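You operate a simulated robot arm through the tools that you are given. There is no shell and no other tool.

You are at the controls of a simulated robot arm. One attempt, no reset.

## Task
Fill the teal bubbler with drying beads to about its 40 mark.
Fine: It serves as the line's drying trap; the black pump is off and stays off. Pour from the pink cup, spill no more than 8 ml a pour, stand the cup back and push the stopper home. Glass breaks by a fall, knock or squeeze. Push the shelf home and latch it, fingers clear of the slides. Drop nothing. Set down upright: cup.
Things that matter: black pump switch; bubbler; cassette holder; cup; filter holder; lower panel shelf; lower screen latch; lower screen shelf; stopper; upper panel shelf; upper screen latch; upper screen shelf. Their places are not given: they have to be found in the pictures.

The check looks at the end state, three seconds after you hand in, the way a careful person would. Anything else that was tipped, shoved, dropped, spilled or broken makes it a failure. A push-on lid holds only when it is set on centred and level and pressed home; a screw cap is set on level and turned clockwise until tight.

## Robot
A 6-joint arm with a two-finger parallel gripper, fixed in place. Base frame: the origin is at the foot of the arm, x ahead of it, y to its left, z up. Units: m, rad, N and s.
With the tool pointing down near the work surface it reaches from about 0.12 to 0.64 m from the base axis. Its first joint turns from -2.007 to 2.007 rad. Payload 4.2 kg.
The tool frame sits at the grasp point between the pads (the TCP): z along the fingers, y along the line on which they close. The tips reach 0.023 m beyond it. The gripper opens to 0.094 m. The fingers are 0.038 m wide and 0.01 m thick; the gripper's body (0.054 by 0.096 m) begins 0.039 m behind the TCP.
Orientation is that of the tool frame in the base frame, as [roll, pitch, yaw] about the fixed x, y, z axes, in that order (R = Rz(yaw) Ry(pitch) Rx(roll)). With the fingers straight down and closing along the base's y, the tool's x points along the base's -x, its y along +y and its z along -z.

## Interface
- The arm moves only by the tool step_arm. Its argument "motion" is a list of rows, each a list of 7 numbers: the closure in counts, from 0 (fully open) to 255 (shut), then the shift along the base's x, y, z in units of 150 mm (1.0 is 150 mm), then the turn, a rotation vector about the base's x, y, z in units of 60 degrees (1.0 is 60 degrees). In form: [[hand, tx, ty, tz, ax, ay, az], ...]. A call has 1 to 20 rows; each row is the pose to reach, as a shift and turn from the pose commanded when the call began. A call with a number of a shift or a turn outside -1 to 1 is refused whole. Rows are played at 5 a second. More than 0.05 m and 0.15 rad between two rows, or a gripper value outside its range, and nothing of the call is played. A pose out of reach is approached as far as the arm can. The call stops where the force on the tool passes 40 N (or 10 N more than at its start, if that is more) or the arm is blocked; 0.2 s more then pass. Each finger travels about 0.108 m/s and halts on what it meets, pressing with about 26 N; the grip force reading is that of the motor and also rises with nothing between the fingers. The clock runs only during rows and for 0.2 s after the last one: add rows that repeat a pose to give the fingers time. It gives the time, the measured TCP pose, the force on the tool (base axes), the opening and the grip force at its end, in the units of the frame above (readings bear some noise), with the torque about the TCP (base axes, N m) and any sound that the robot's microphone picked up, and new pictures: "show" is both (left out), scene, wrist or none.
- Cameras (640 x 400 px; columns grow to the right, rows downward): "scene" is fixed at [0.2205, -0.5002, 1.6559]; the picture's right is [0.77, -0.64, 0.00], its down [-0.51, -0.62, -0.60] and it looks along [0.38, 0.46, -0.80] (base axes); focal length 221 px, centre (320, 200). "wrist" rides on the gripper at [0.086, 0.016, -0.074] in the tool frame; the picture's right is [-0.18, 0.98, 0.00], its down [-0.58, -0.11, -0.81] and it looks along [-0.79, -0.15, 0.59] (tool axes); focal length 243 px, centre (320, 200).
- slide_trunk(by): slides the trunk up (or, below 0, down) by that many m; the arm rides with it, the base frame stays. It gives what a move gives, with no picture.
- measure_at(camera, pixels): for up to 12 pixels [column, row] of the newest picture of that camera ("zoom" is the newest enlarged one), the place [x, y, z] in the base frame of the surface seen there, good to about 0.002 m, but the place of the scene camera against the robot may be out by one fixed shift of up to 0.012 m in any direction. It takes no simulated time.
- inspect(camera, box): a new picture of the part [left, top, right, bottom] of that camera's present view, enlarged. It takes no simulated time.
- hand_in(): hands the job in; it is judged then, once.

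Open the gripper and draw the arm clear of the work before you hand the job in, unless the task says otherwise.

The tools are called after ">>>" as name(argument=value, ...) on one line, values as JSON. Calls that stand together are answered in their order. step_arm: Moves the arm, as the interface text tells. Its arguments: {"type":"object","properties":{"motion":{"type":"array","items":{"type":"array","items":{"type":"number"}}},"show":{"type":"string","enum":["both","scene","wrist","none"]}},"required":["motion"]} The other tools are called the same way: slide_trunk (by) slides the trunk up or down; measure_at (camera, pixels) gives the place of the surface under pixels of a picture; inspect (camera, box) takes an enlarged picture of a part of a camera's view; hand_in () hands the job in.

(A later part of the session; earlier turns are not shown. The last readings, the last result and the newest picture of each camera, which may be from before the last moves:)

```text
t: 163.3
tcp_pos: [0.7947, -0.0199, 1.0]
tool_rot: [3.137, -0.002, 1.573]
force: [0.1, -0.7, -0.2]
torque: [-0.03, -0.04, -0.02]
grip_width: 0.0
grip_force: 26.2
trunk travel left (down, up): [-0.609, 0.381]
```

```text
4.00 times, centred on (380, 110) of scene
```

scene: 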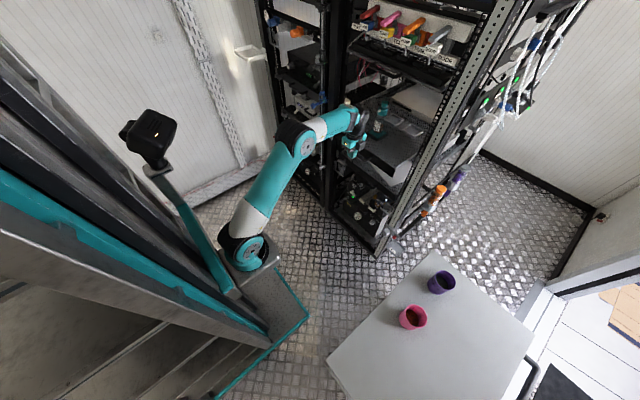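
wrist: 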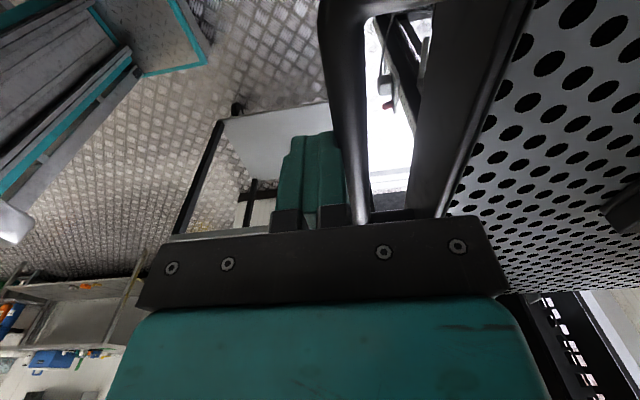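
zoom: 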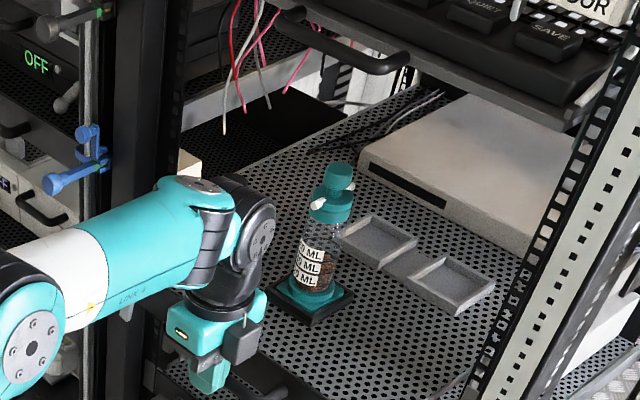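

The wrist top is at z≈1.25, below the tray handle (≈1.28–1.30), so there is room. I'll keep pushing tool-down for another 50 mm, watching for the stop.

>>> step_arm(motion=[[255, 0.06, 0, 0, 0, 0, 0], [255, 0.12, 0, 0, 0, 0, 0], [255, 0.18, 0, 0, 0, 0, 0], [255, 0.24, 0, 0, 0, 0, 0], [255, 0.3, 0, 0, 0, 0, 0], [255, 0.34, 0, 0, 0, 0, 0]], show="both")

>>> inspect(camera="scene", box=[320, 60, 440, 180])

```text
t: 164.7
tcp_pos: [0.8447, -0.0244, 1.0009]
tool_rot: [3.137, -0.001, 1.568]
force: [-0.6, 1.0, 0.0]
torque: [0.02, 0.02, 0.05]
grip_width: 0.0
grip_force: 26.2
trunk travel left (down, up): [-0.609, 0.381]
```

scene: 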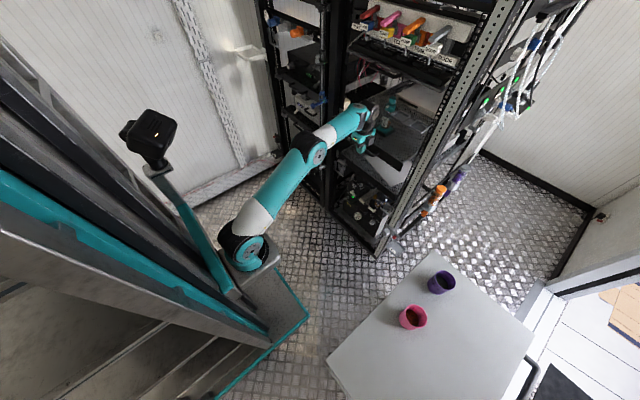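
wrist: 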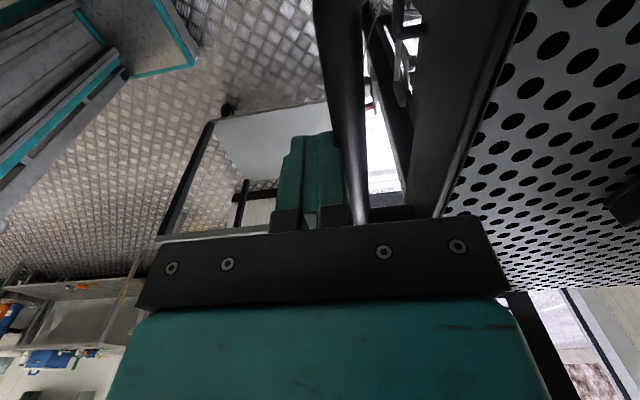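

```text
3.33 times, centred on (380, 120) of scene
```

zoom: 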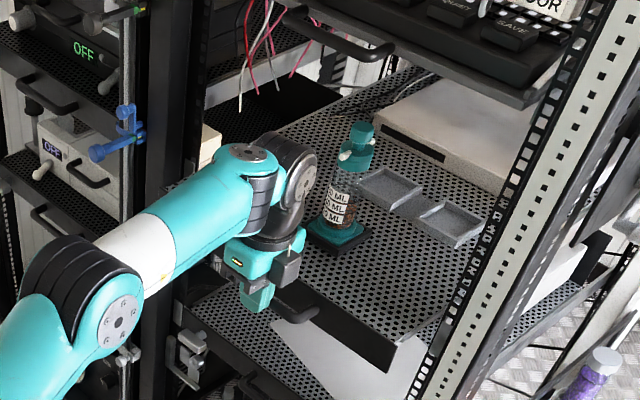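

Still sliding freely at TCP 0.845 (front panel ≈0.897). I'll continue in smaller increments toward the stop.

>>> step_arm(motion=[[255, 0.04, 0, 0, 0, 0, 0], [255, 0.08, 0, 0, 0, 0, 0], [255, 0.12, 0, 0, 0, 0, 0], [255, 0.16, 0, 0, 0, 0, 0]], show="both")

>>> inspect(camera="scene", box=[320, 60, 440, 180])

```text
t: 165.7
tcp_pos: [0.8694, -0.0215, 0.9997]
tool_rot: [3.14, -0.003, 1.573]
force: [-0.7, -0.2, 0.3]
torque: [-0.02, -0.01, 0.02]
grip_width: 0.0001
grip_force: 26.6
trunk travel left (down, up): [-0.609, 0.381]
```

scene: 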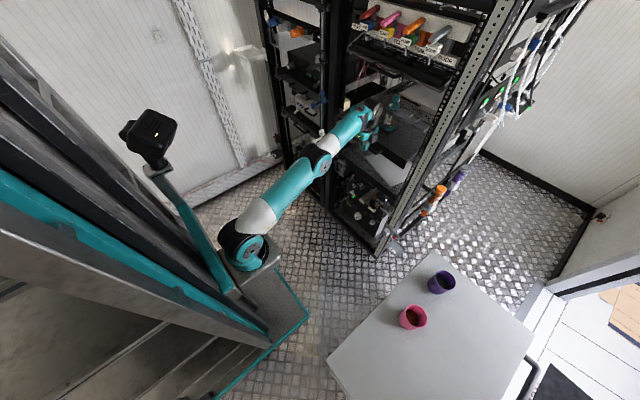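
wrist: 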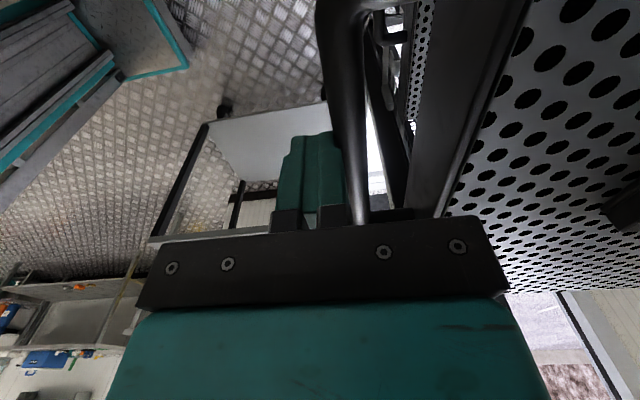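

```text
3.33 times, centred on (380, 120) of scene
```

zoom: 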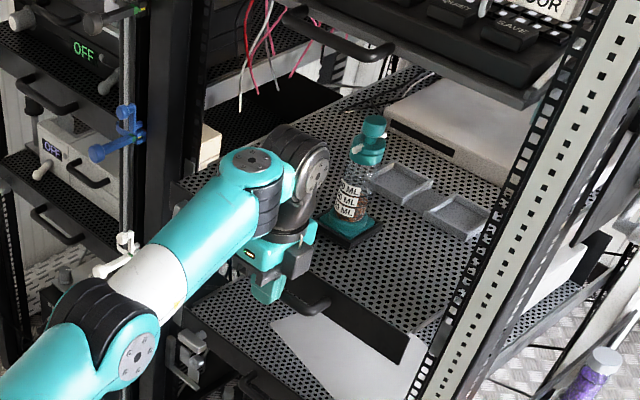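

>>> step_arm(motion=[[255, 0.03, 0, 0, 0, 0, 0], [255, 0.06, 0, 0, 0, 0, 0], [255, 0.09, 0, 0, 0, 0, 0], [255, 0.12, 0, 0, 0, 0, 0]], show="scene")

>>> inspect(camera="scene", box=[320, 60, 440, 180])

```text
t: 166.7
tcp_pos: [0.8679, -0.0225, 1.0]
tool_rot: [3.138, -0.002, 1.569]
force: [0.0, 0.0, -1.2]
torque: [0.01, 0.0, 0.0]
grip_width: 0.0003
grip_force: 25.7
out of reach, approached as far as the arm can: row 1, 2, 3, 4
trunk travel left (down, up): [-0.609, 0.381]
```

scene: 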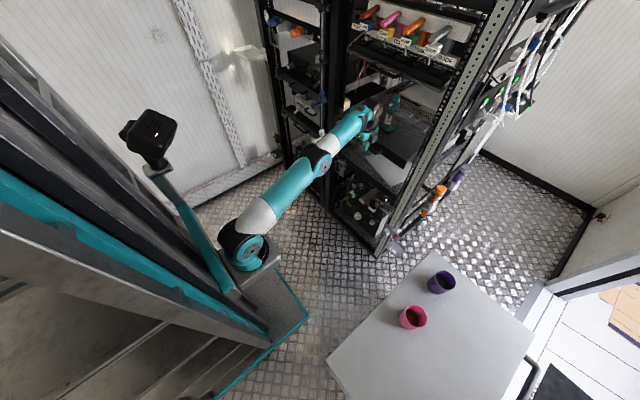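

```text
3.33 times, centred on (380, 120) of scene
```

zoom: 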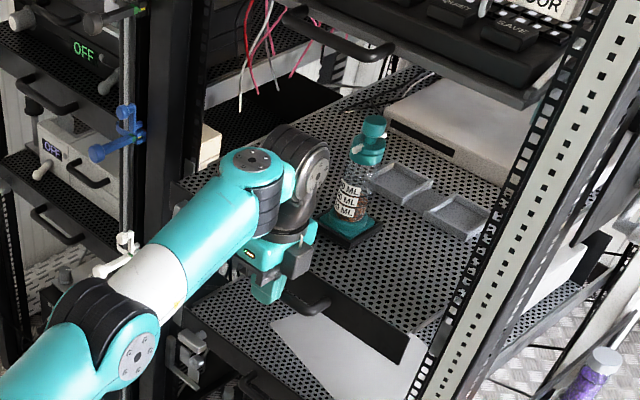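

The arm hit its straight-down reach limit at x=0.868 with no contact force, so the shelf isn't home yet. I'll back off slightly and pitch the tool 30° forward to gain reach, then continue on the handle bar.

>>> step_arm(motion=[[255, -0.07, 0, 0, 0, 0, 0], [255, -0.14, 0, 0, 0, 0, 0], [255, -0.14, 0, 0, 0, -0.125, 0], [255, -0.14, 0, 0, 0, -0.25, 0], [255, -0.14, 0, 0, 0, -0.375, 0], [255, -0.14, 0, 0, 0, -0.5, 0], [255, -0.14, 0, -0.065, 0, -0.5, 0]], show="both")

>>> inspect(camera="scene", box=[320, 60, 440, 180])

```text
t: 168.3
tcp_pos: [0.8446, -0.0218, 0.9889]
tool_rot: [2.613, -0.002, 1.573]
force: [-0.5, -0.5, 0.4]
torque: [0.02, 0.01, 0.01]
grip_width: 0.0001
grip_force: 25.8
trunk travel left (down, up): [-0.609, 0.381]
```

scene: 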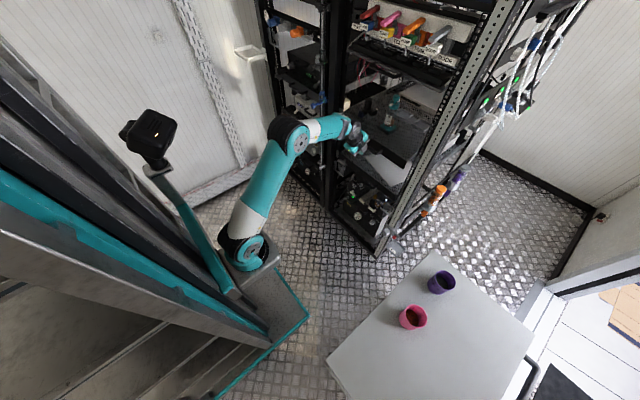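
wrist: 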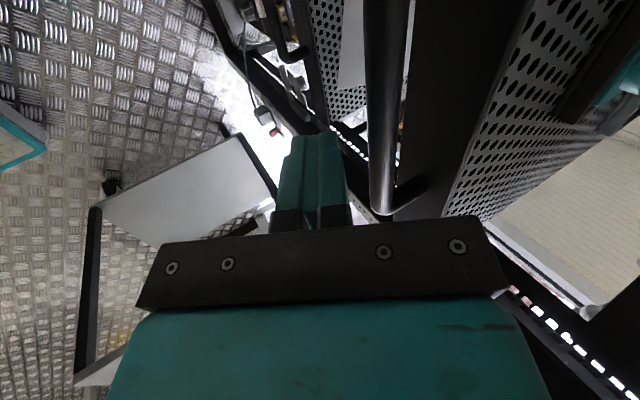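

```text
3.33 times, centred on (380, 120) of scene
```

zoom: 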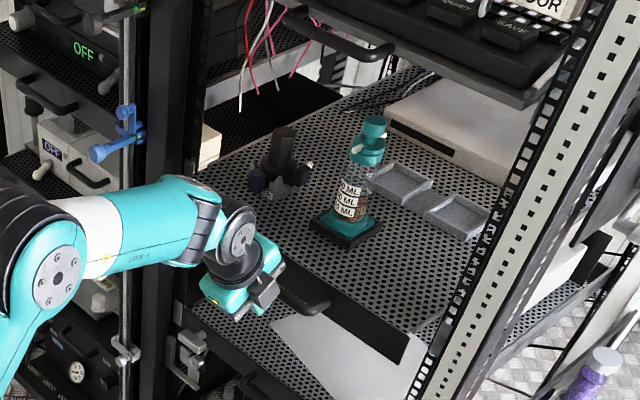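

The pitched pose works, and everything on the shelf is in place. I'll push forward again, watching for the hard stop.

>>> step_arm(motion=[[255, 0.06, 0, 0, 0, 0, 0], [255, 0.12, 0, 0, 0, 0, 0], [255, 0.17, 0, 0, 0, 0, 0], [255, 0.22, 0, 0, 0, 0, 0], [255, 0.27, 0, 0, 0, 0, 0], [255, 0.32, 0, 0, 0, 0, 0], [255, 0.37, 0, 0, 0, 0, 0]], show="both")

>>> inspect(camera="scene", box=[320, 60, 440, 180])

```text
t: 169.9
tcp_pos: [0.9024, -0.0236, 0.9897]
tool_rot: [2.613, -0.002, 1.573]
force: [-2.2, 0.4, -6.0]
torque: [-0.07, 0.1, 0.01]
grip_width: 0.0
grip_force: 25.8
trunk travel left (down, up): [-0.609, 0.381]
```

scene: 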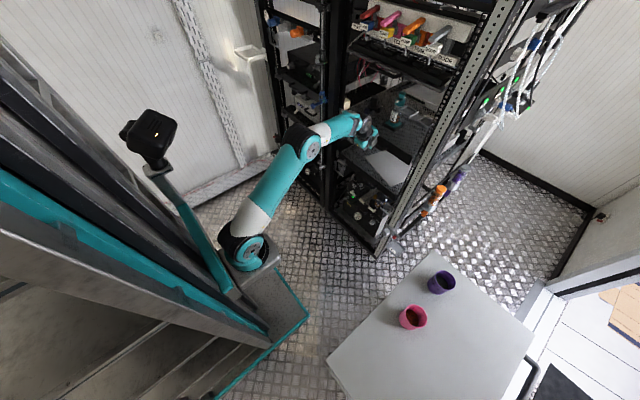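
wrist: 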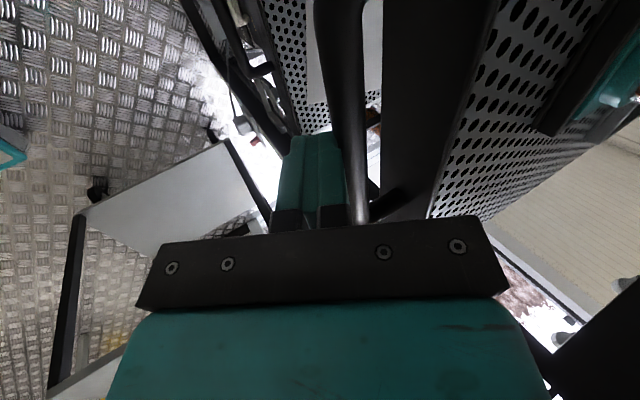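

```text
3.33 times, centred on (380, 120) of scene
```

zoom: 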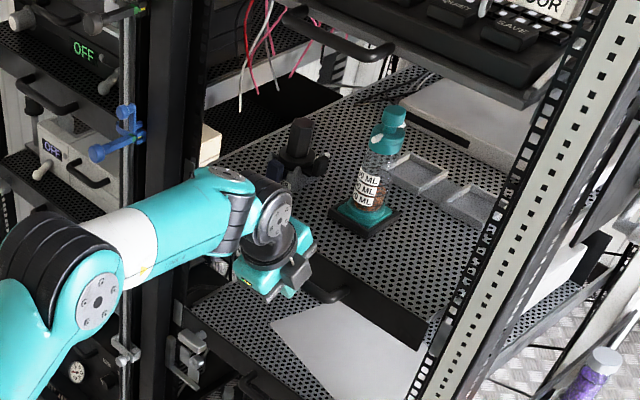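

The front panel is now around x≈0.96, level with the posts. I'll continue in 5 mm steps to find the stop.

>>> step_arm(motion=[[255, 0.03, 0, 0, 0, 0, 0], [255, 0.06, 0, 0, 0, 0, 0], [255, 0.1, 0, 0, 0, 0, 0]], show="wrist")

>>> inspect(camera="scene", box=[330, 90, 430, 190])

```text
t: 170.7
tcp_pos: [0.9176, -0.0227, 0.9902]
tool_rot: [2.618, -0.001, 1.571]
force: [-5.4, -6.5, -8.7]
torque: [-0.2, 0.17, 0.0]
grip_width: 0.0
grip_force: 26.2
trunk travel left (down, up): [-0.609, 0.381]
```

wrist: 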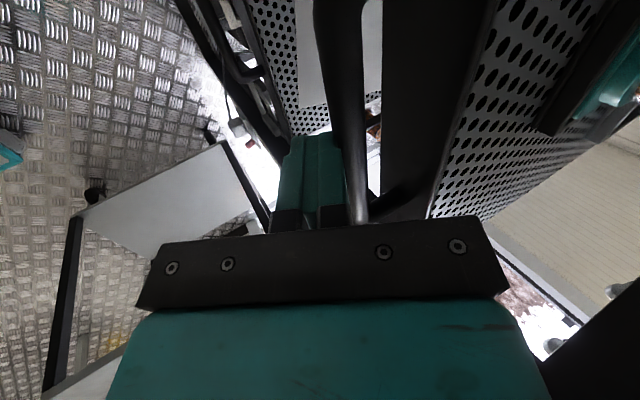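

```text
4.00 times, centred on (380, 140) of scene
```

zoom: 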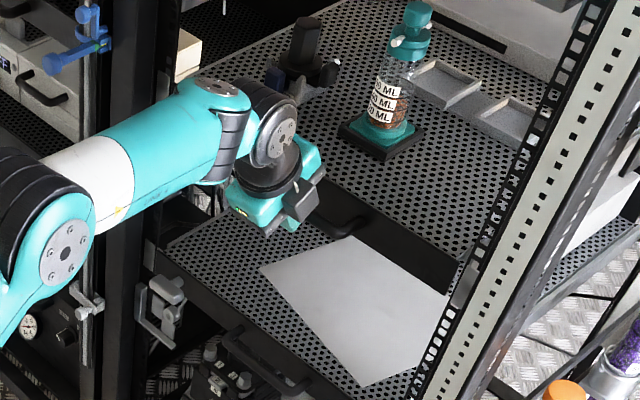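

>>> step_arm(motion=[[255, 0.03, 0, 0, 0, 0, 0], [255, 0.06, 0, 0, 0, 0, 0], [255, 0.06, 0, 0, 0, 0, 0]], show="wrist")

>>> inspect(camera="scene", box=[330, 90, 430, 190])

```text
t: 171.1
tcp_pos: [0.9177, -0.023, 0.9887]
tool_rot: [2.629, 0.0, 1.572]
force: [-15.4, -4.2, 2.5]
torque: [-0.02, 0.07, 0.18]
grip_width: 0.0
grip_force: 25.7
trunk travel left (down, up): [-0.609, 0.381]
stopped in row 2: the force on the tool passed its limit at 47 N (the readings are from after the stop); the commanded pose is now the measured one
```

wrist: 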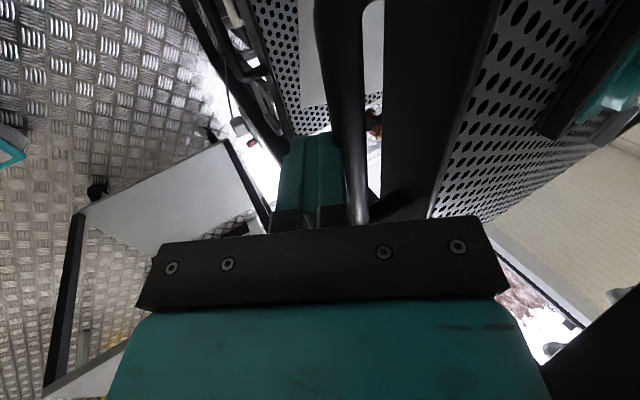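

```text
4.00 times, centred on (380, 140) of scene
```

zoom: 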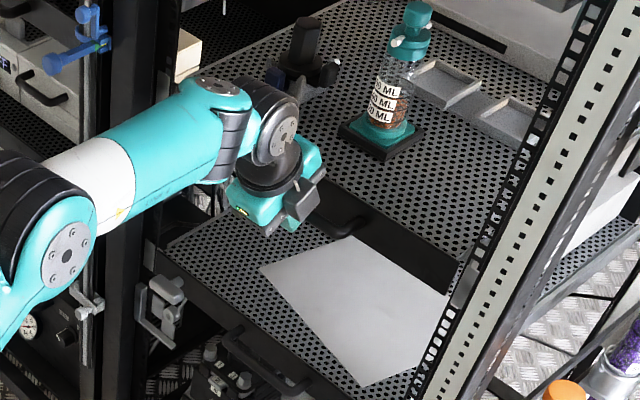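

The force jumped to 47 N at TCP 0.918, so the shelf is against its stop and home. I'll back away from the handle and then look at the latch.

>>> step_arm(motion=[[255, -0.05, 0, 0, 0, 0, 0], [255, -0.2, 0, 0, 0, 0, 0], [255, -0.4, 0, 0.1, 0, 0, 0], [255, -0.65, 0, 0.3, 0, 0, 0], [255, -0.9, 0, 0.5, 0, 0, 0]], show="both")

>>> inspect(camera="scene", box=[310, 90, 430, 200])

```text
t: 172.3
tcp_pos: [0.7854, -0.0231, 1.0623]
tool_rot: [2.627, 0.0, 1.572]
force: [1.0, 0.0, -0.8]
torque: [-0.03, 0.01, 0.04]
grip_width: 0.0
grip_force: 25.9
trunk travel left (down, up): [-0.609, 0.381]
```

scene: 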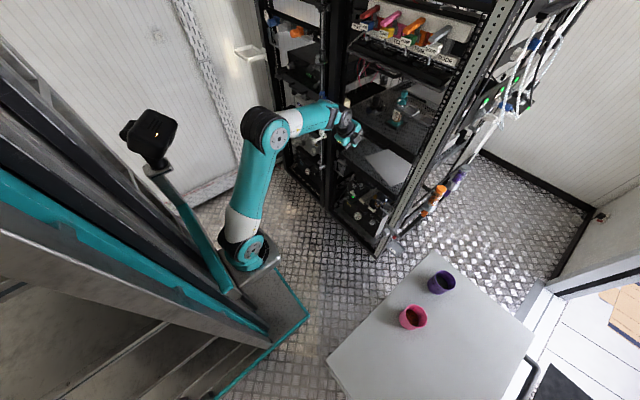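
wrist: 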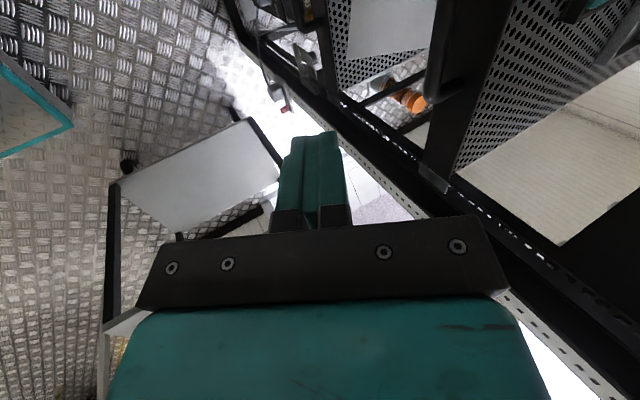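

```text
3.64 times, centred on (370, 145) of scene
```

zoom: 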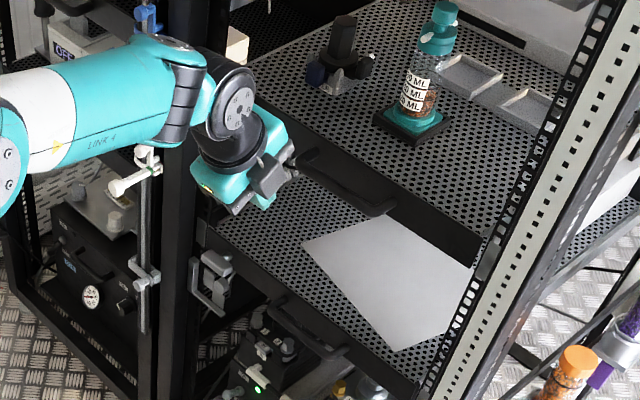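

The shelf is home and everything on it is undisturbed. I'll reorient to the camera-forward pose and look at the latch.

>>> step_arm(motion=[[255, -0.1, 0, 0.12, 0, 0.125, 0], [255, -0.25, 0, 0.25, 0, 0.25, 0], [255, -0.4, 0.05, 0.4, 0, 0.375, 0], [255, -0.55, 0.1, 0.55, 0, 0.5, 0]], show="none")

>>> step_arm(motion=[[255, 0, 0.1, 0, 0, 0, 0.14], [255, 0, 0.2, 0, 0, 0, 0.28], [255, 0, 0.3, 0, 0, 0, 0.42], [255, 0, 0.4, 0, 0, 0, 0.56], [255, 0, 0.5, 0, 0, 0, 0.7], [255, 0, 0.6, 0, 0, 0, 0.84], [255, 0, 0.7, 0, 0, 0, 0.98]], show="none")

>>> step_arm(motion=[[255, 0, 0, 0, 0, 0, 0.13], [255, 0, 0, 0, 0, 0, 0.26], [255, 0, 0, 0, 0, 0, 0.39], [255, 0, 0, 0, 0, 0, 0.52]], show="both")

```text
t: 173.3
tcp_pos: [0.7042, -0.0098, 1.1487]
tool_rot: [-3.132, 0.0, 1.574]
force: [-0.1, 0.3, -0.3]
torque: [-0.02, 0.03, 0.03]
grip_width: 0.0
grip_force: 25.8
trunk travel left (down, up): [-0.609, 0.381]
```

```text
t: 174.9
tcp_pos: [0.7013, 0.0994, 1.1479]
tool_rot: [-3.133, -0.002, 2.601]
force: [-0.4, -0.8, 0.3]
torque: [-0.03, 0.01, 0.02]
grip_width: 0.0
grip_force: 26.0
trunk travel left (down, up): [-0.609, 0.381]
```

```text
t: 175.9
tcp_pos: [0.7034, 0.0981, 1.1467]
tool_rot: [-3.133, -0.001, -3.138]
force: [0.1, -0.4, 0.3]
torque: [-0.02, -0.01, -0.01]
grip_width: 0.0001
grip_force: 26.2
trunk travel left (down, up): [-0.609, 0.381]
```

scene: 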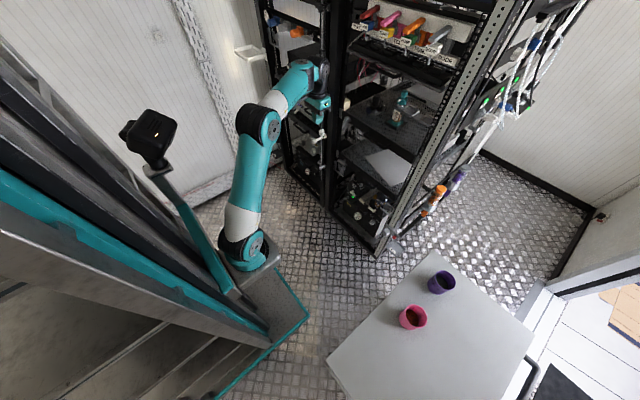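
wrist: 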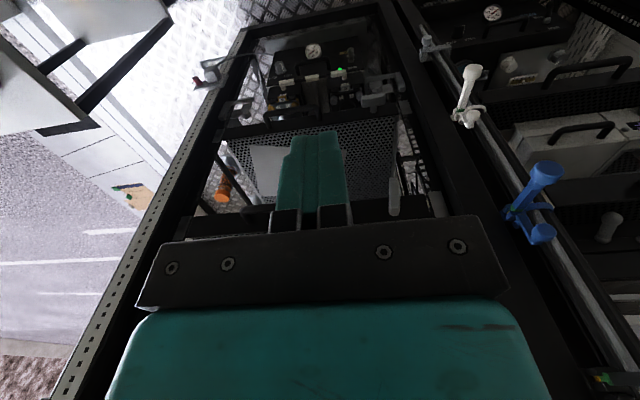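

>>> inspect(camera="scene", box=[325, 100, 375, 145])

>>> inspect(camera="wrist", box=[350, 90, 460, 230])

>>> measure_at(camera="wrist", pixels=[[393, 185], [393, 195], [393, 210], [396, 178], [388, 195], [398, 195], [437, 205], [430, 170], [415, 140], [410, 180], [445, 170], [465, 190]])

```text
8.89 times, centred on (350, 122) of scene
```

zoom: 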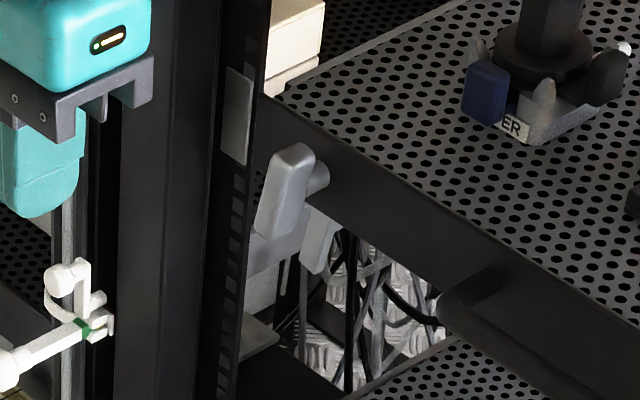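

```text
2.86 times, centred on (405, 160) of wrist
```

zoom: 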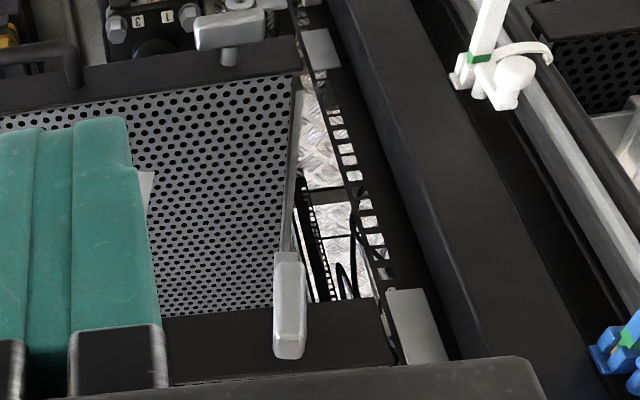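

```text
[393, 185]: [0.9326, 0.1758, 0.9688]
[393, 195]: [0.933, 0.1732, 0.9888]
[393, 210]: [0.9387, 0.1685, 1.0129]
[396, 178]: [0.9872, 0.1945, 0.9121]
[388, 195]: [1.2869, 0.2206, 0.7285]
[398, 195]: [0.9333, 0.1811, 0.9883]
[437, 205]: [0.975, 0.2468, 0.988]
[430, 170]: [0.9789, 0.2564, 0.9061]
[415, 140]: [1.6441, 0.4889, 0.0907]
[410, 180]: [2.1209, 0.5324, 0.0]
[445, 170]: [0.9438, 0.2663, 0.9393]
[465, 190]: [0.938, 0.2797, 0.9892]
```

I now have a clear view: my paddle hangs vertical, centred at (x 0.933–0.95, y 0.1765, z 0.9885), while the lower shelf's paddle is horizontal, i.e. latched. I'll bring the closed fingers in horizontally with the camera on the right, and push the paddle's lower end left and up through 90°. First I'll reorient in free space.

>>> step_arm(motion=[[255, 0, 0, 0, 0, -0.14, 0], [255, 0, 0, 0, 0, -0.28, 0], [255, 0, 0, 0, 0, -0.42, 0], [255, 0, 0, 0, 0, -0.56, 0], [255, 0, 0, 0, 0, -0.7, 0]], show="none")

>>> step_arm(motion=[[255, 0, 0, 0, 0, -0.14, 0], [255, 0, 0, 0, 0, -0.28, 0], [255, 0, 0, 0, 0, -0.42, 0], [255, 0, 0, 0, 0, -0.56, 0], [255, 0, 0, 0, 0, -0.633, 0]], show="both")

```text
t: 177.1
tcp_pos: [0.7031, 0.0967, 1.1465]
tool_rot: [-3.132, 0.734, -3.14]
force: [-0.2, 0.4, -0.2]
torque: [-0.05, -0.01, -0.03]
grip_width: 0.0002
grip_force: 25.7
trunk travel left (down, up): [-0.609, 0.381]
```

```text
t: 178.3
tcp_pos: [0.7015, 0.0988, 1.1458]
tool_rot: [-3.123, 1.396, -3.131]
force: [-0.6, -0.7, 0.6]
torque: [0.02, 0.0, -0.01]
grip_width: 0.0
grip_force: 25.6
trunk travel left (down, up): [-0.609, 0.381]
```

scene: 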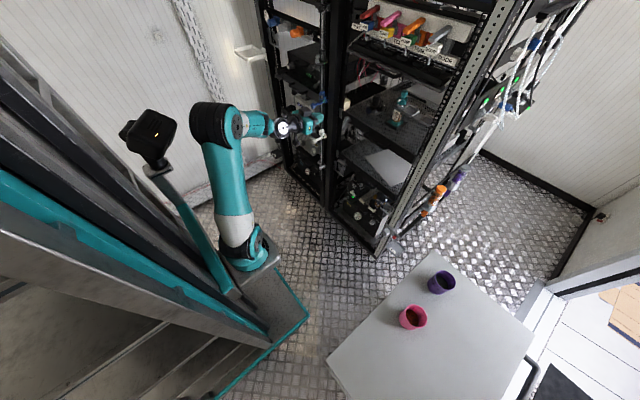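
wrist: 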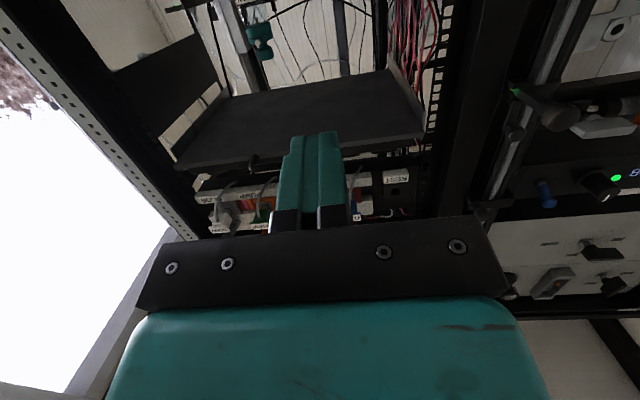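

Now I'll roll −90° about the tool axis so the camera ends up on the right side (−y).

>>> step_arm(motion=[[255, 0, 0, 0, -0.138, 0, 0.024], [255, 0, 0, 0, -0.276, 0, 0.049], [255, 0, 0, 0, -0.414, 0, 0.073], [255, 0, 0, 0, -0.552, 0, 0.097], [255, 0, 0, 0, -0.69, 0, 0.122], [255, 0, 0, 0, -0.7385, 0, 0.1305]], show="none")

>>> step_arm(motion=[[255, 0, 0, 0, -0.138, 0, 0.024], [255, 0, 0, 0, -0.276, 0, 0.049], [255, 0, 0, 0, -0.414, 0, 0.073], [255, 0, 0, 0, -0.552, 0, 0.097], [255, 0, 0, 0, -0.69, 0, 0.122], [255, 0, 0, 0, -0.7385, 0, 0.1305]], show="both")

```text
t: 179.7
tcp_pos: [0.7024, 0.0986, 1.1457]
tool_rot: [-1.806, 0.766, -1.745]
force: [0.1, -0.5, -0.6]
torque: [0.0, 0.0, -0.02]
grip_width: 0.0
grip_force: 26.5
trunk travel left (down, up): [-0.609, 0.381]
```

```text
t: 181.1
tcp_pos: [0.7029, 0.0981, 1.1459]
tool_rot: [-1.737, -0.003, -1.57]
force: [1.1, 0.5, -0.6]
torque: [0.0, 0.0, 0.0]
grip_width: 0.0
grip_force: 25.7
trunk travel left (down, up): [-0.609, 0.381]
```

scene: 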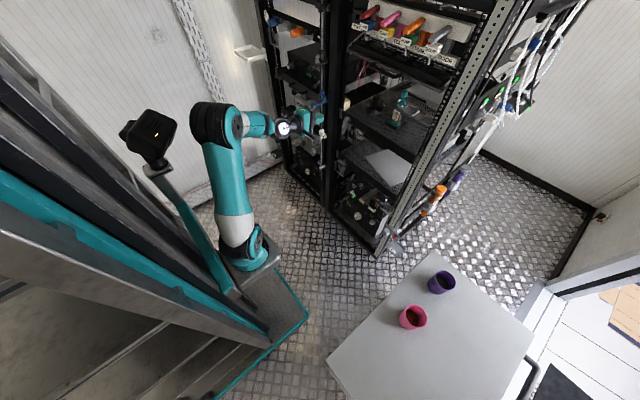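
wrist: 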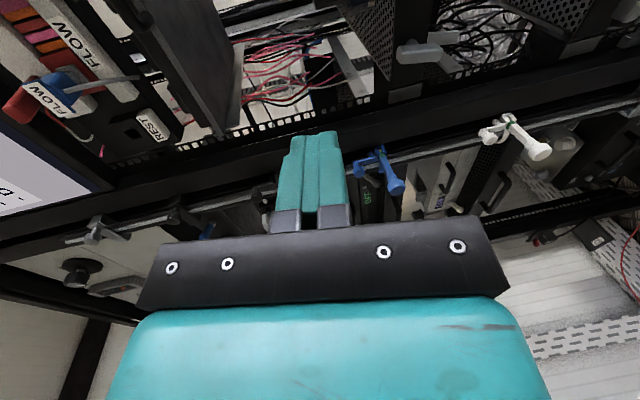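

The paddle is visible at about (425,52), and I want to know where the blue and white clamps on the posts stick out. I'll measure them along with the paddle.

>>> measure_at(camera="wrist", pixels=[[405, 52], [425, 50], [440, 52], [395, 185], [380, 165], [540, 150], [490, 135], [400, 95], [450, 85], [430, 65], [460, 120], [385, 150]])

>>> inspect(camera="wrist", box=[340, 10, 500, 120])

```text
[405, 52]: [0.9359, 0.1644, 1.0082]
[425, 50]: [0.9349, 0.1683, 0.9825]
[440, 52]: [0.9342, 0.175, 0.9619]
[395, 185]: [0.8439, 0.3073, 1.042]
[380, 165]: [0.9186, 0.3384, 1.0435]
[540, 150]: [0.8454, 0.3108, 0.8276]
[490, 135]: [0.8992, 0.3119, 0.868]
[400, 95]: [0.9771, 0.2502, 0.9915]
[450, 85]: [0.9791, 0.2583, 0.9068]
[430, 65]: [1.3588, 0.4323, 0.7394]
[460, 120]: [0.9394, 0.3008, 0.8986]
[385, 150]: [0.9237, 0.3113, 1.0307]
```

```text
3.64 times, centred on (420, 65) of wrist
```

zoom: 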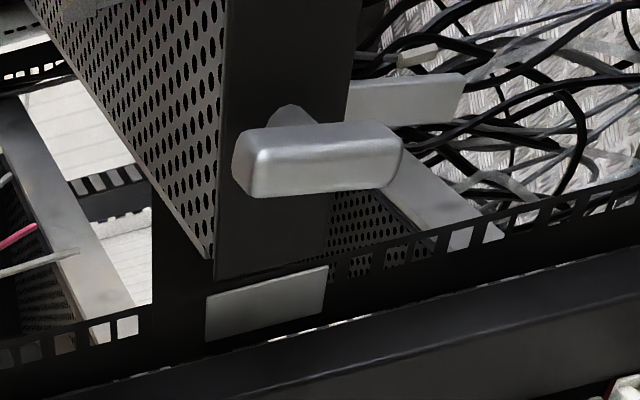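

The view shows paddle, pivot and hanging tongue clearly, and the clamps are at y≥0.30, clear of my path. I'll lower to z≈0.9725 at y≈0.133, then move forward toward the paddle's right side.

>>> step_arm(motion=[[255, 0, 0.06, -0.25, 0, 0, 0], [255, 0, 0.12, -0.5, 0, 0, 0], [255, 0, 0.18, -0.75, 0, 0, 0], [255, 0, 0.23, -1.0, 0, 0, 0]], show="none")

>>> step_arm(motion=[[255, 0.2, 0, -0.1, 0, 0, 0], [255, 0.45, 0, -0.157, 0, 0, 0], [255, 0.7, 0, -0.157, 0, 0, 0], [255, 0.95, 0, -0.157, 0, 0, 0], [255, 0.95, 0, -0.157, 0, 0, 0]], show="both")

>>> inspect(camera="wrist", box=[260, 0, 480, 200])

```text
t: 182.1
tcp_pos: [0.7012, 0.1352, 0.995]
tool_rot: [-1.736, 0.0, -1.572]
force: [0.4, 0.1, 0.7]
torque: [0.01, -0.02, 0.05]
grip_width: 0.0
grip_force: 25.6
trunk travel left (down, up): [-0.609, 0.381]
```

```text
t: 183.3
tcp_pos: [0.8449, 0.1327, 0.9704]
tool_rot: [-1.739, -0.002, -1.57]
force: [0.0, -0.2, -0.2]
torque: [-0.05, 0.0, 0.01]
grip_width: 0.0003
grip_force: 25.7
trunk travel left (down, up): [-0.609, 0.381]
```

scene: 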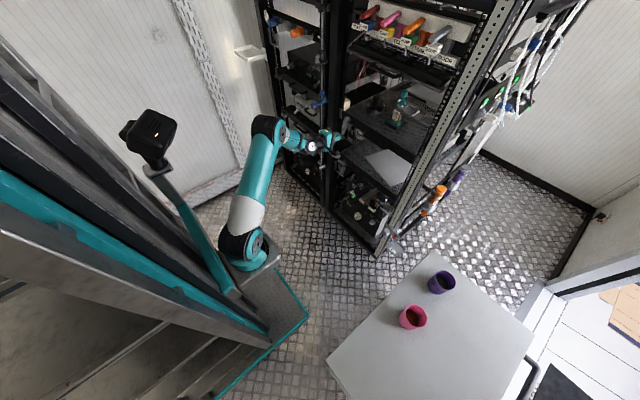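
wrist: 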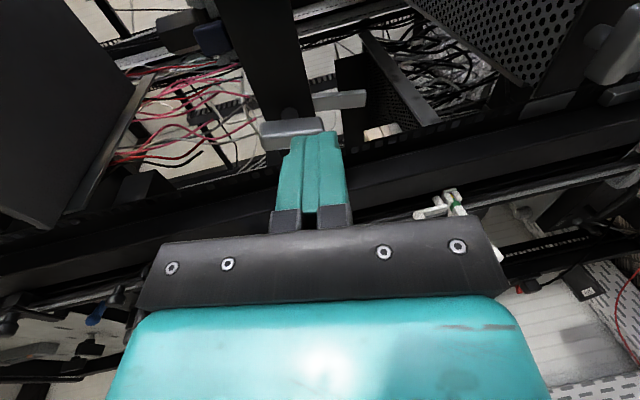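

```text
2.00 times, centred on (370, 100) of wrist
```

zoom: 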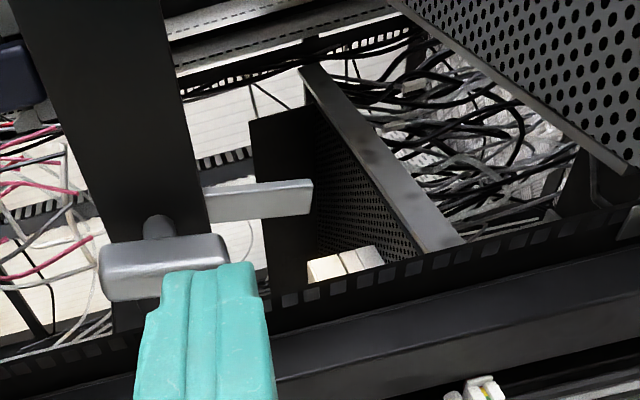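

The finger lies just right of the paddle's lower half, with the pivot at the paddle's centre. I'll move forward 91 mm alongside the paddle (no contact expected).

>>> step_arm(motion=[[255, 0.15, 0, 0.01, 0, 0, 0], [255, 0.3, 0, 0.014, 0, 0, 0], [255, 0.45, 0, 0.014, 0, 0, 0], [255, 0.607, 0, 0.014, 0, 0, 0], [255, 0.607, 0, 0.014, 0, 0, 0]], show="both")

>>> inspect(camera="wrist", box=[220, 60, 440, 240])

>>> inspect(camera="scene", box=[325, 100, 375, 145])

```text
t: 184.5
tcp_pos: [0.9365, 0.135, 0.9743]
tool_rot: [-1.738, -0.002, -1.571]
force: [0.0, 0.4, -0.8]
torque: [0.03, -0.03, 0.03]
grip_width: 0.0002
grip_force: 25.8
trunk travel left (down, up): [-0.609, 0.381]
```

scene: 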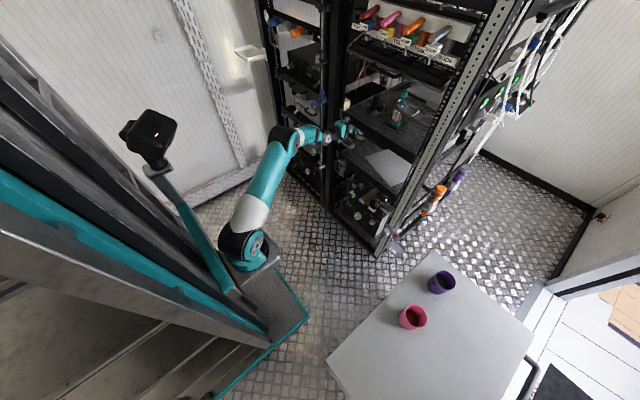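
wrist: 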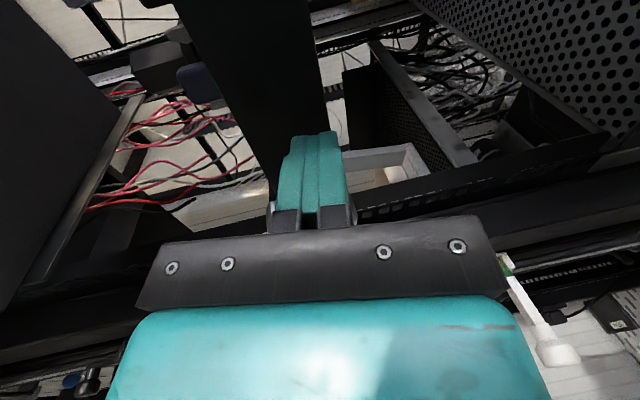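

```text
2.22 times, centred on (330, 150) of wrist
```

zoom: 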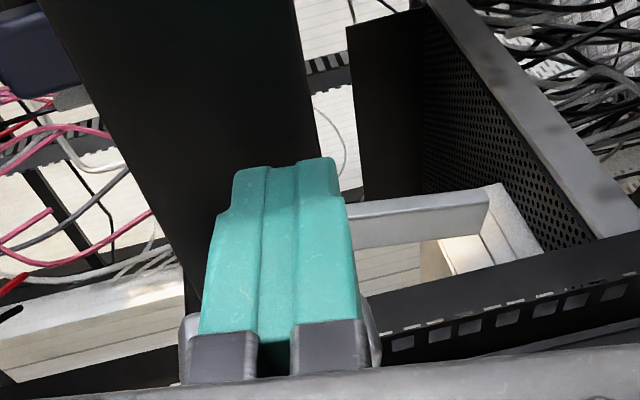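

```text
8.89 times, centred on (350, 122) of scene
```

zoom: 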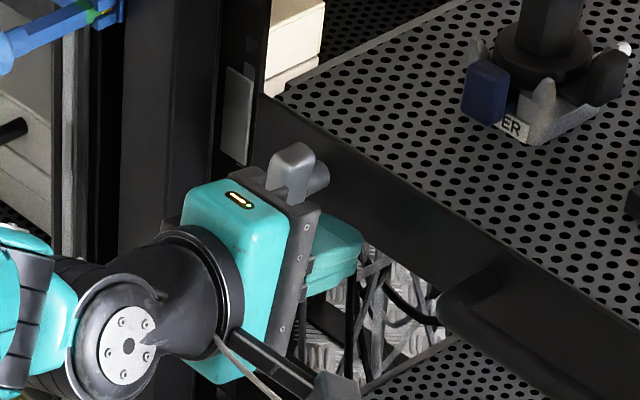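

The fingers are beside the paddle and clear of panel and slides. I'll start the push: left, dipping slightly to follow the arc.

>>> step_arm(motion=[[255, 0, 0.1, -0.012, 0, 0, 0], [255, 0, 0.125, -0.03, 0, 0, 0], [255, 0, 0.147, -0.049, 0, 0, 0], [255, 0, 0.165, -0.072, 0, 0, 0], [255, 0, 0.18, -0.095, 0, 0, 0]], show="wrist")

>>> inspect(camera="scene", box=[325, 100, 375, 145])

>>> inspect(camera="wrist", box=[220, 60, 440, 240])

```text
t: 185.7
tcp_pos: [0.9344, 0.1613, 0.9613]
tool_rot: [-1.736, -0.002, -1.571]
force: [-0.4, -0.1, -0.2]
torque: [-0.02, -0.01, -0.02]
grip_width: 0.0003
grip_force: 26.1
trunk travel left (down, up): [-0.609, 0.381]
```

wrist: 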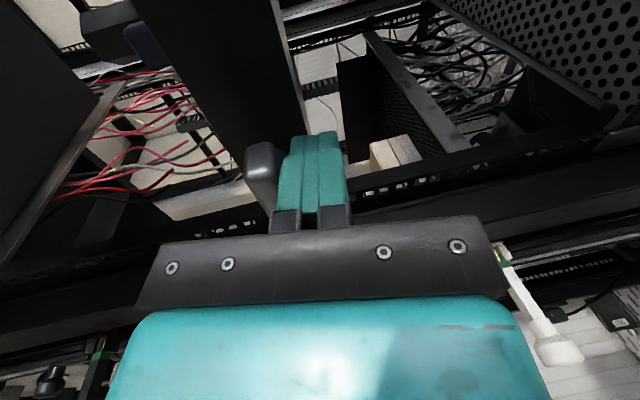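

```text
8.89 times, centred on (350, 122) of scene
```

zoom: 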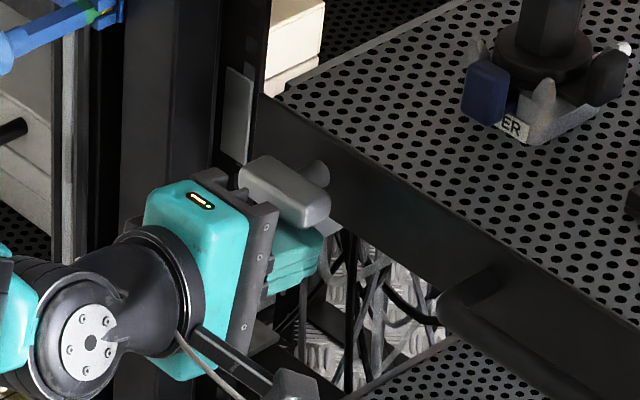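

```text
2.22 times, centred on (330, 150) of wrist
```

zoom: 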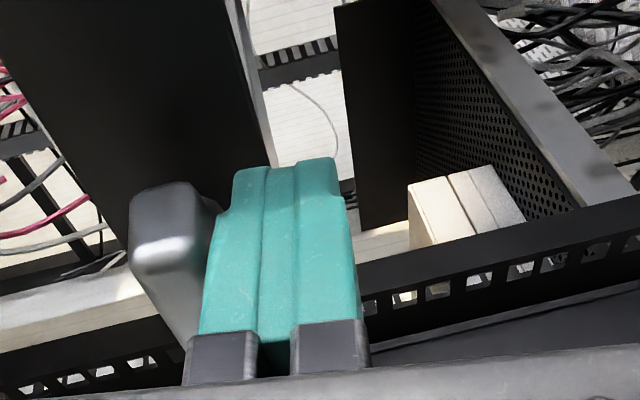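

The paddle has swung most of the way to horizontal with almost no force. I'll finish by moving left under it and pressing gently upward to complete the 90°.

>>> step_arm(motion=[[255, 0, 0.06, 0, 0, 0, 0], [255, 0, 0.12, 0.02, 0, 0, 0], [255, 0, 0.16, 0.045, 0, 0, 0], [255, 0, 0.17, 0.07, 0, 0, 0], [255, 0, 0.17, 0.085, 0, 0, 0]], show="wrist")

>>> inspect(camera="scene", box=[325, 100, 375, 145])

>>> inspect(camera="wrist", box=[220, 60, 440, 240])

```text
t: 187.0
tcp_pos: [0.9347, 0.184, 0.964]
tool_rot: [-1.759, -0.011, -1.572]
force: [-2.7, -0.7, -5.5]
torque: [0.07, -0.06, 0.08]
grip_width: 0.0002
grip_force: 25.6
trunk travel left (down, up): [-0.609, 0.381]
stopped in row 5: the force on the tool passed its limit at 42 N (the readings are from after the stop); the commanded pose is now the measured one
```

wrist: 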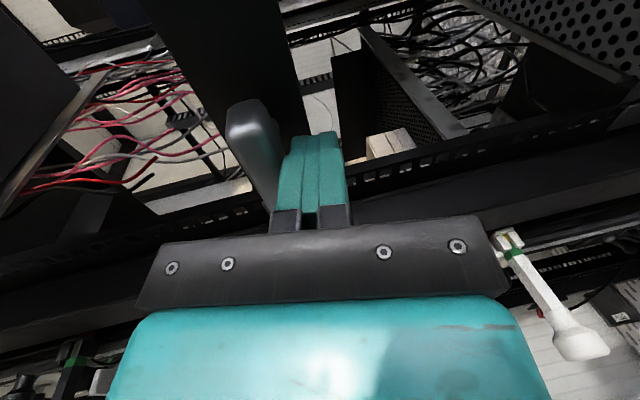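

```text
8.89 times, centred on (350, 122) of scene
```

zoom: 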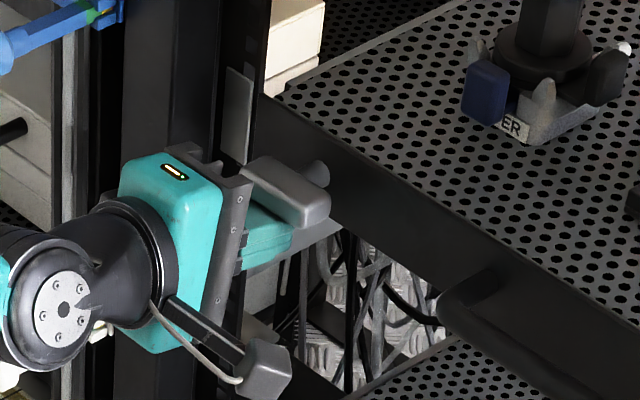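

```text
2.22 times, centred on (330, 150) of wrist
```

zoom: 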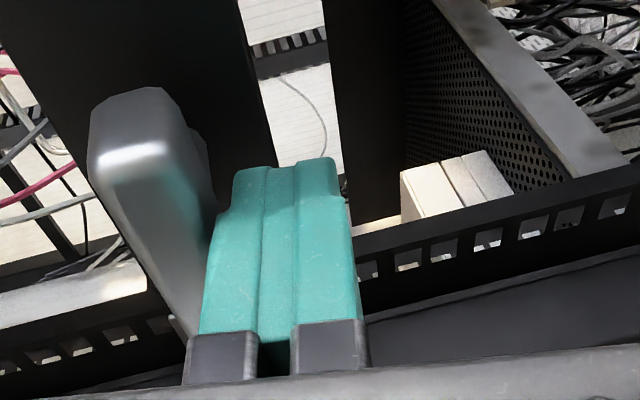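

The push met a hard stop (42 N) with the paddle horizontal. I'll ease down, withdraw straight back, and inspect the latch.

>>> step_arm(motion=[[255, 0, 0, -0.04, 0, 0, 0], [255, 0, 0, -0.09, 0, 0, 0], [255, -0.15, 0, -0.09, 0, 0, 0], [255, -0.4, -0.05, -0.09, 0, 0, 0], [255, -0.7, -0.1, -0.09, 0, 0, 0], [255, -1.0, -0.2, -0.05, 0, 0, 0]], show="both")

>>> inspect(camera="scene", box=[325, 100, 375, 145])

>>> inspect(camera="wrist", box=[220, 0, 480, 200])

```text
t: 188.4
tcp_pos: [0.7851, 0.1487, 0.9601]
tool_rot: [-1.754, -0.006, -1.574]
force: [0.5, -0.2, 0.4]
torque: [-0.02, -0.03, 0.02]
grip_width: 0.0
grip_force: 25.9
trunk travel left (down, up): [-0.609, 0.381]
```

scene: 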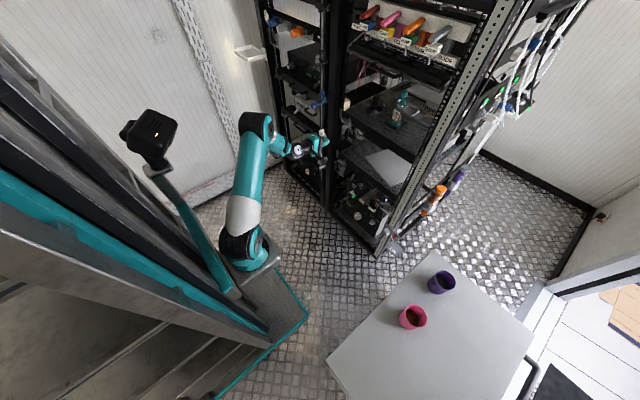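
wrist: 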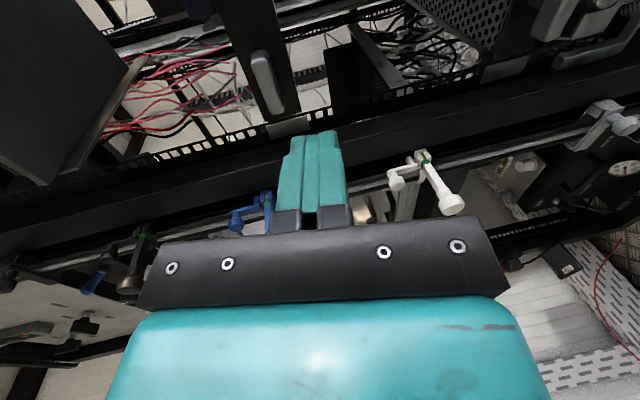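

```text
8.89 times, centred on (350, 122) of scene
```

zoom: 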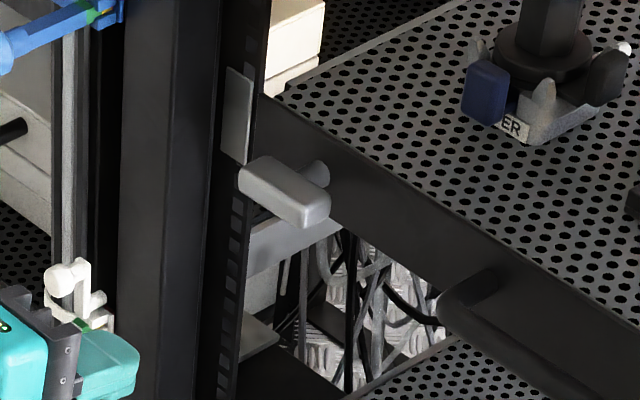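

```text
2.00 times, centred on (350, 100) of wrist
```

zoom: 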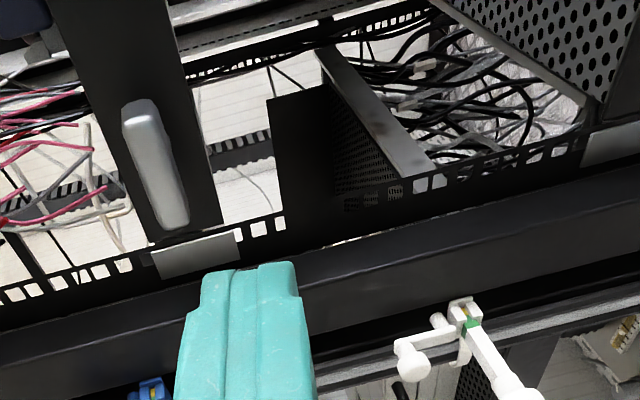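

The paddle is now horizontal, parallel to the shelf front and pointing at the keeper, like the latched ones. I'll measure its level and verify the shelf position.

>>> measure_at(camera="zoom", pixels=[[140, 120], [150, 160], [165, 200], [175, 225], [190, 260], [220, 245], [100, 60], [190, 150]])

>>> inspect(camera="scene", box=[335, 110, 360, 135])

>>> measure_at(camera="zoom", pixels=[[170, 180], [220, 210], [270, 235], [300, 250], [280, 150], [340, 240], [160, 90], [300, 190]])

>>> inspect(camera="scene", box=[360, 75, 440, 150])

```text
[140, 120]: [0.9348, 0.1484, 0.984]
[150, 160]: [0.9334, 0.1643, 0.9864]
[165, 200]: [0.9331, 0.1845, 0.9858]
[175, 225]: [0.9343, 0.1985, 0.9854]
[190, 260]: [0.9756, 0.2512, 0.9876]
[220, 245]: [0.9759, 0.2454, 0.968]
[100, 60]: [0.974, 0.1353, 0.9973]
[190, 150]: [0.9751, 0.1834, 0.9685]
```

```text
16.00 times, centred on (348, 122) of scene
```

zoom: 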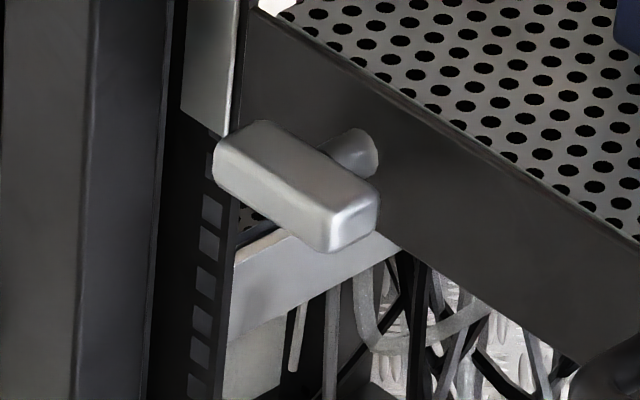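

```text
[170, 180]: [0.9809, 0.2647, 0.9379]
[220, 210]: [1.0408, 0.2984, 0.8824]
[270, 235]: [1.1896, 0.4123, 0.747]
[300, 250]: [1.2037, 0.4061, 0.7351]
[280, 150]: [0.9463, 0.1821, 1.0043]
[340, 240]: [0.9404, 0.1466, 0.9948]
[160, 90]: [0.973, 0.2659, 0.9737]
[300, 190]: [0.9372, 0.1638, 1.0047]
```

```text
5.33 times, centred on (400, 112) of scene
```

zoom: 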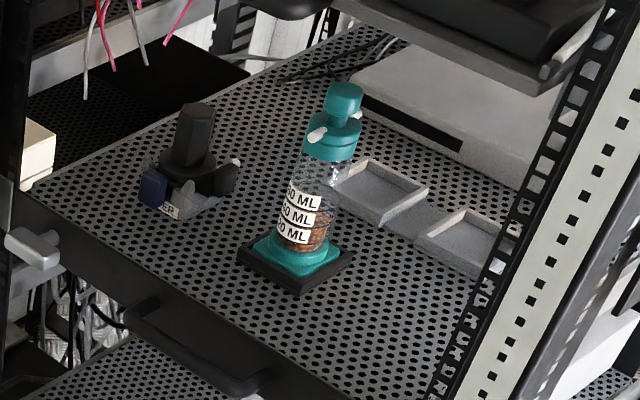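

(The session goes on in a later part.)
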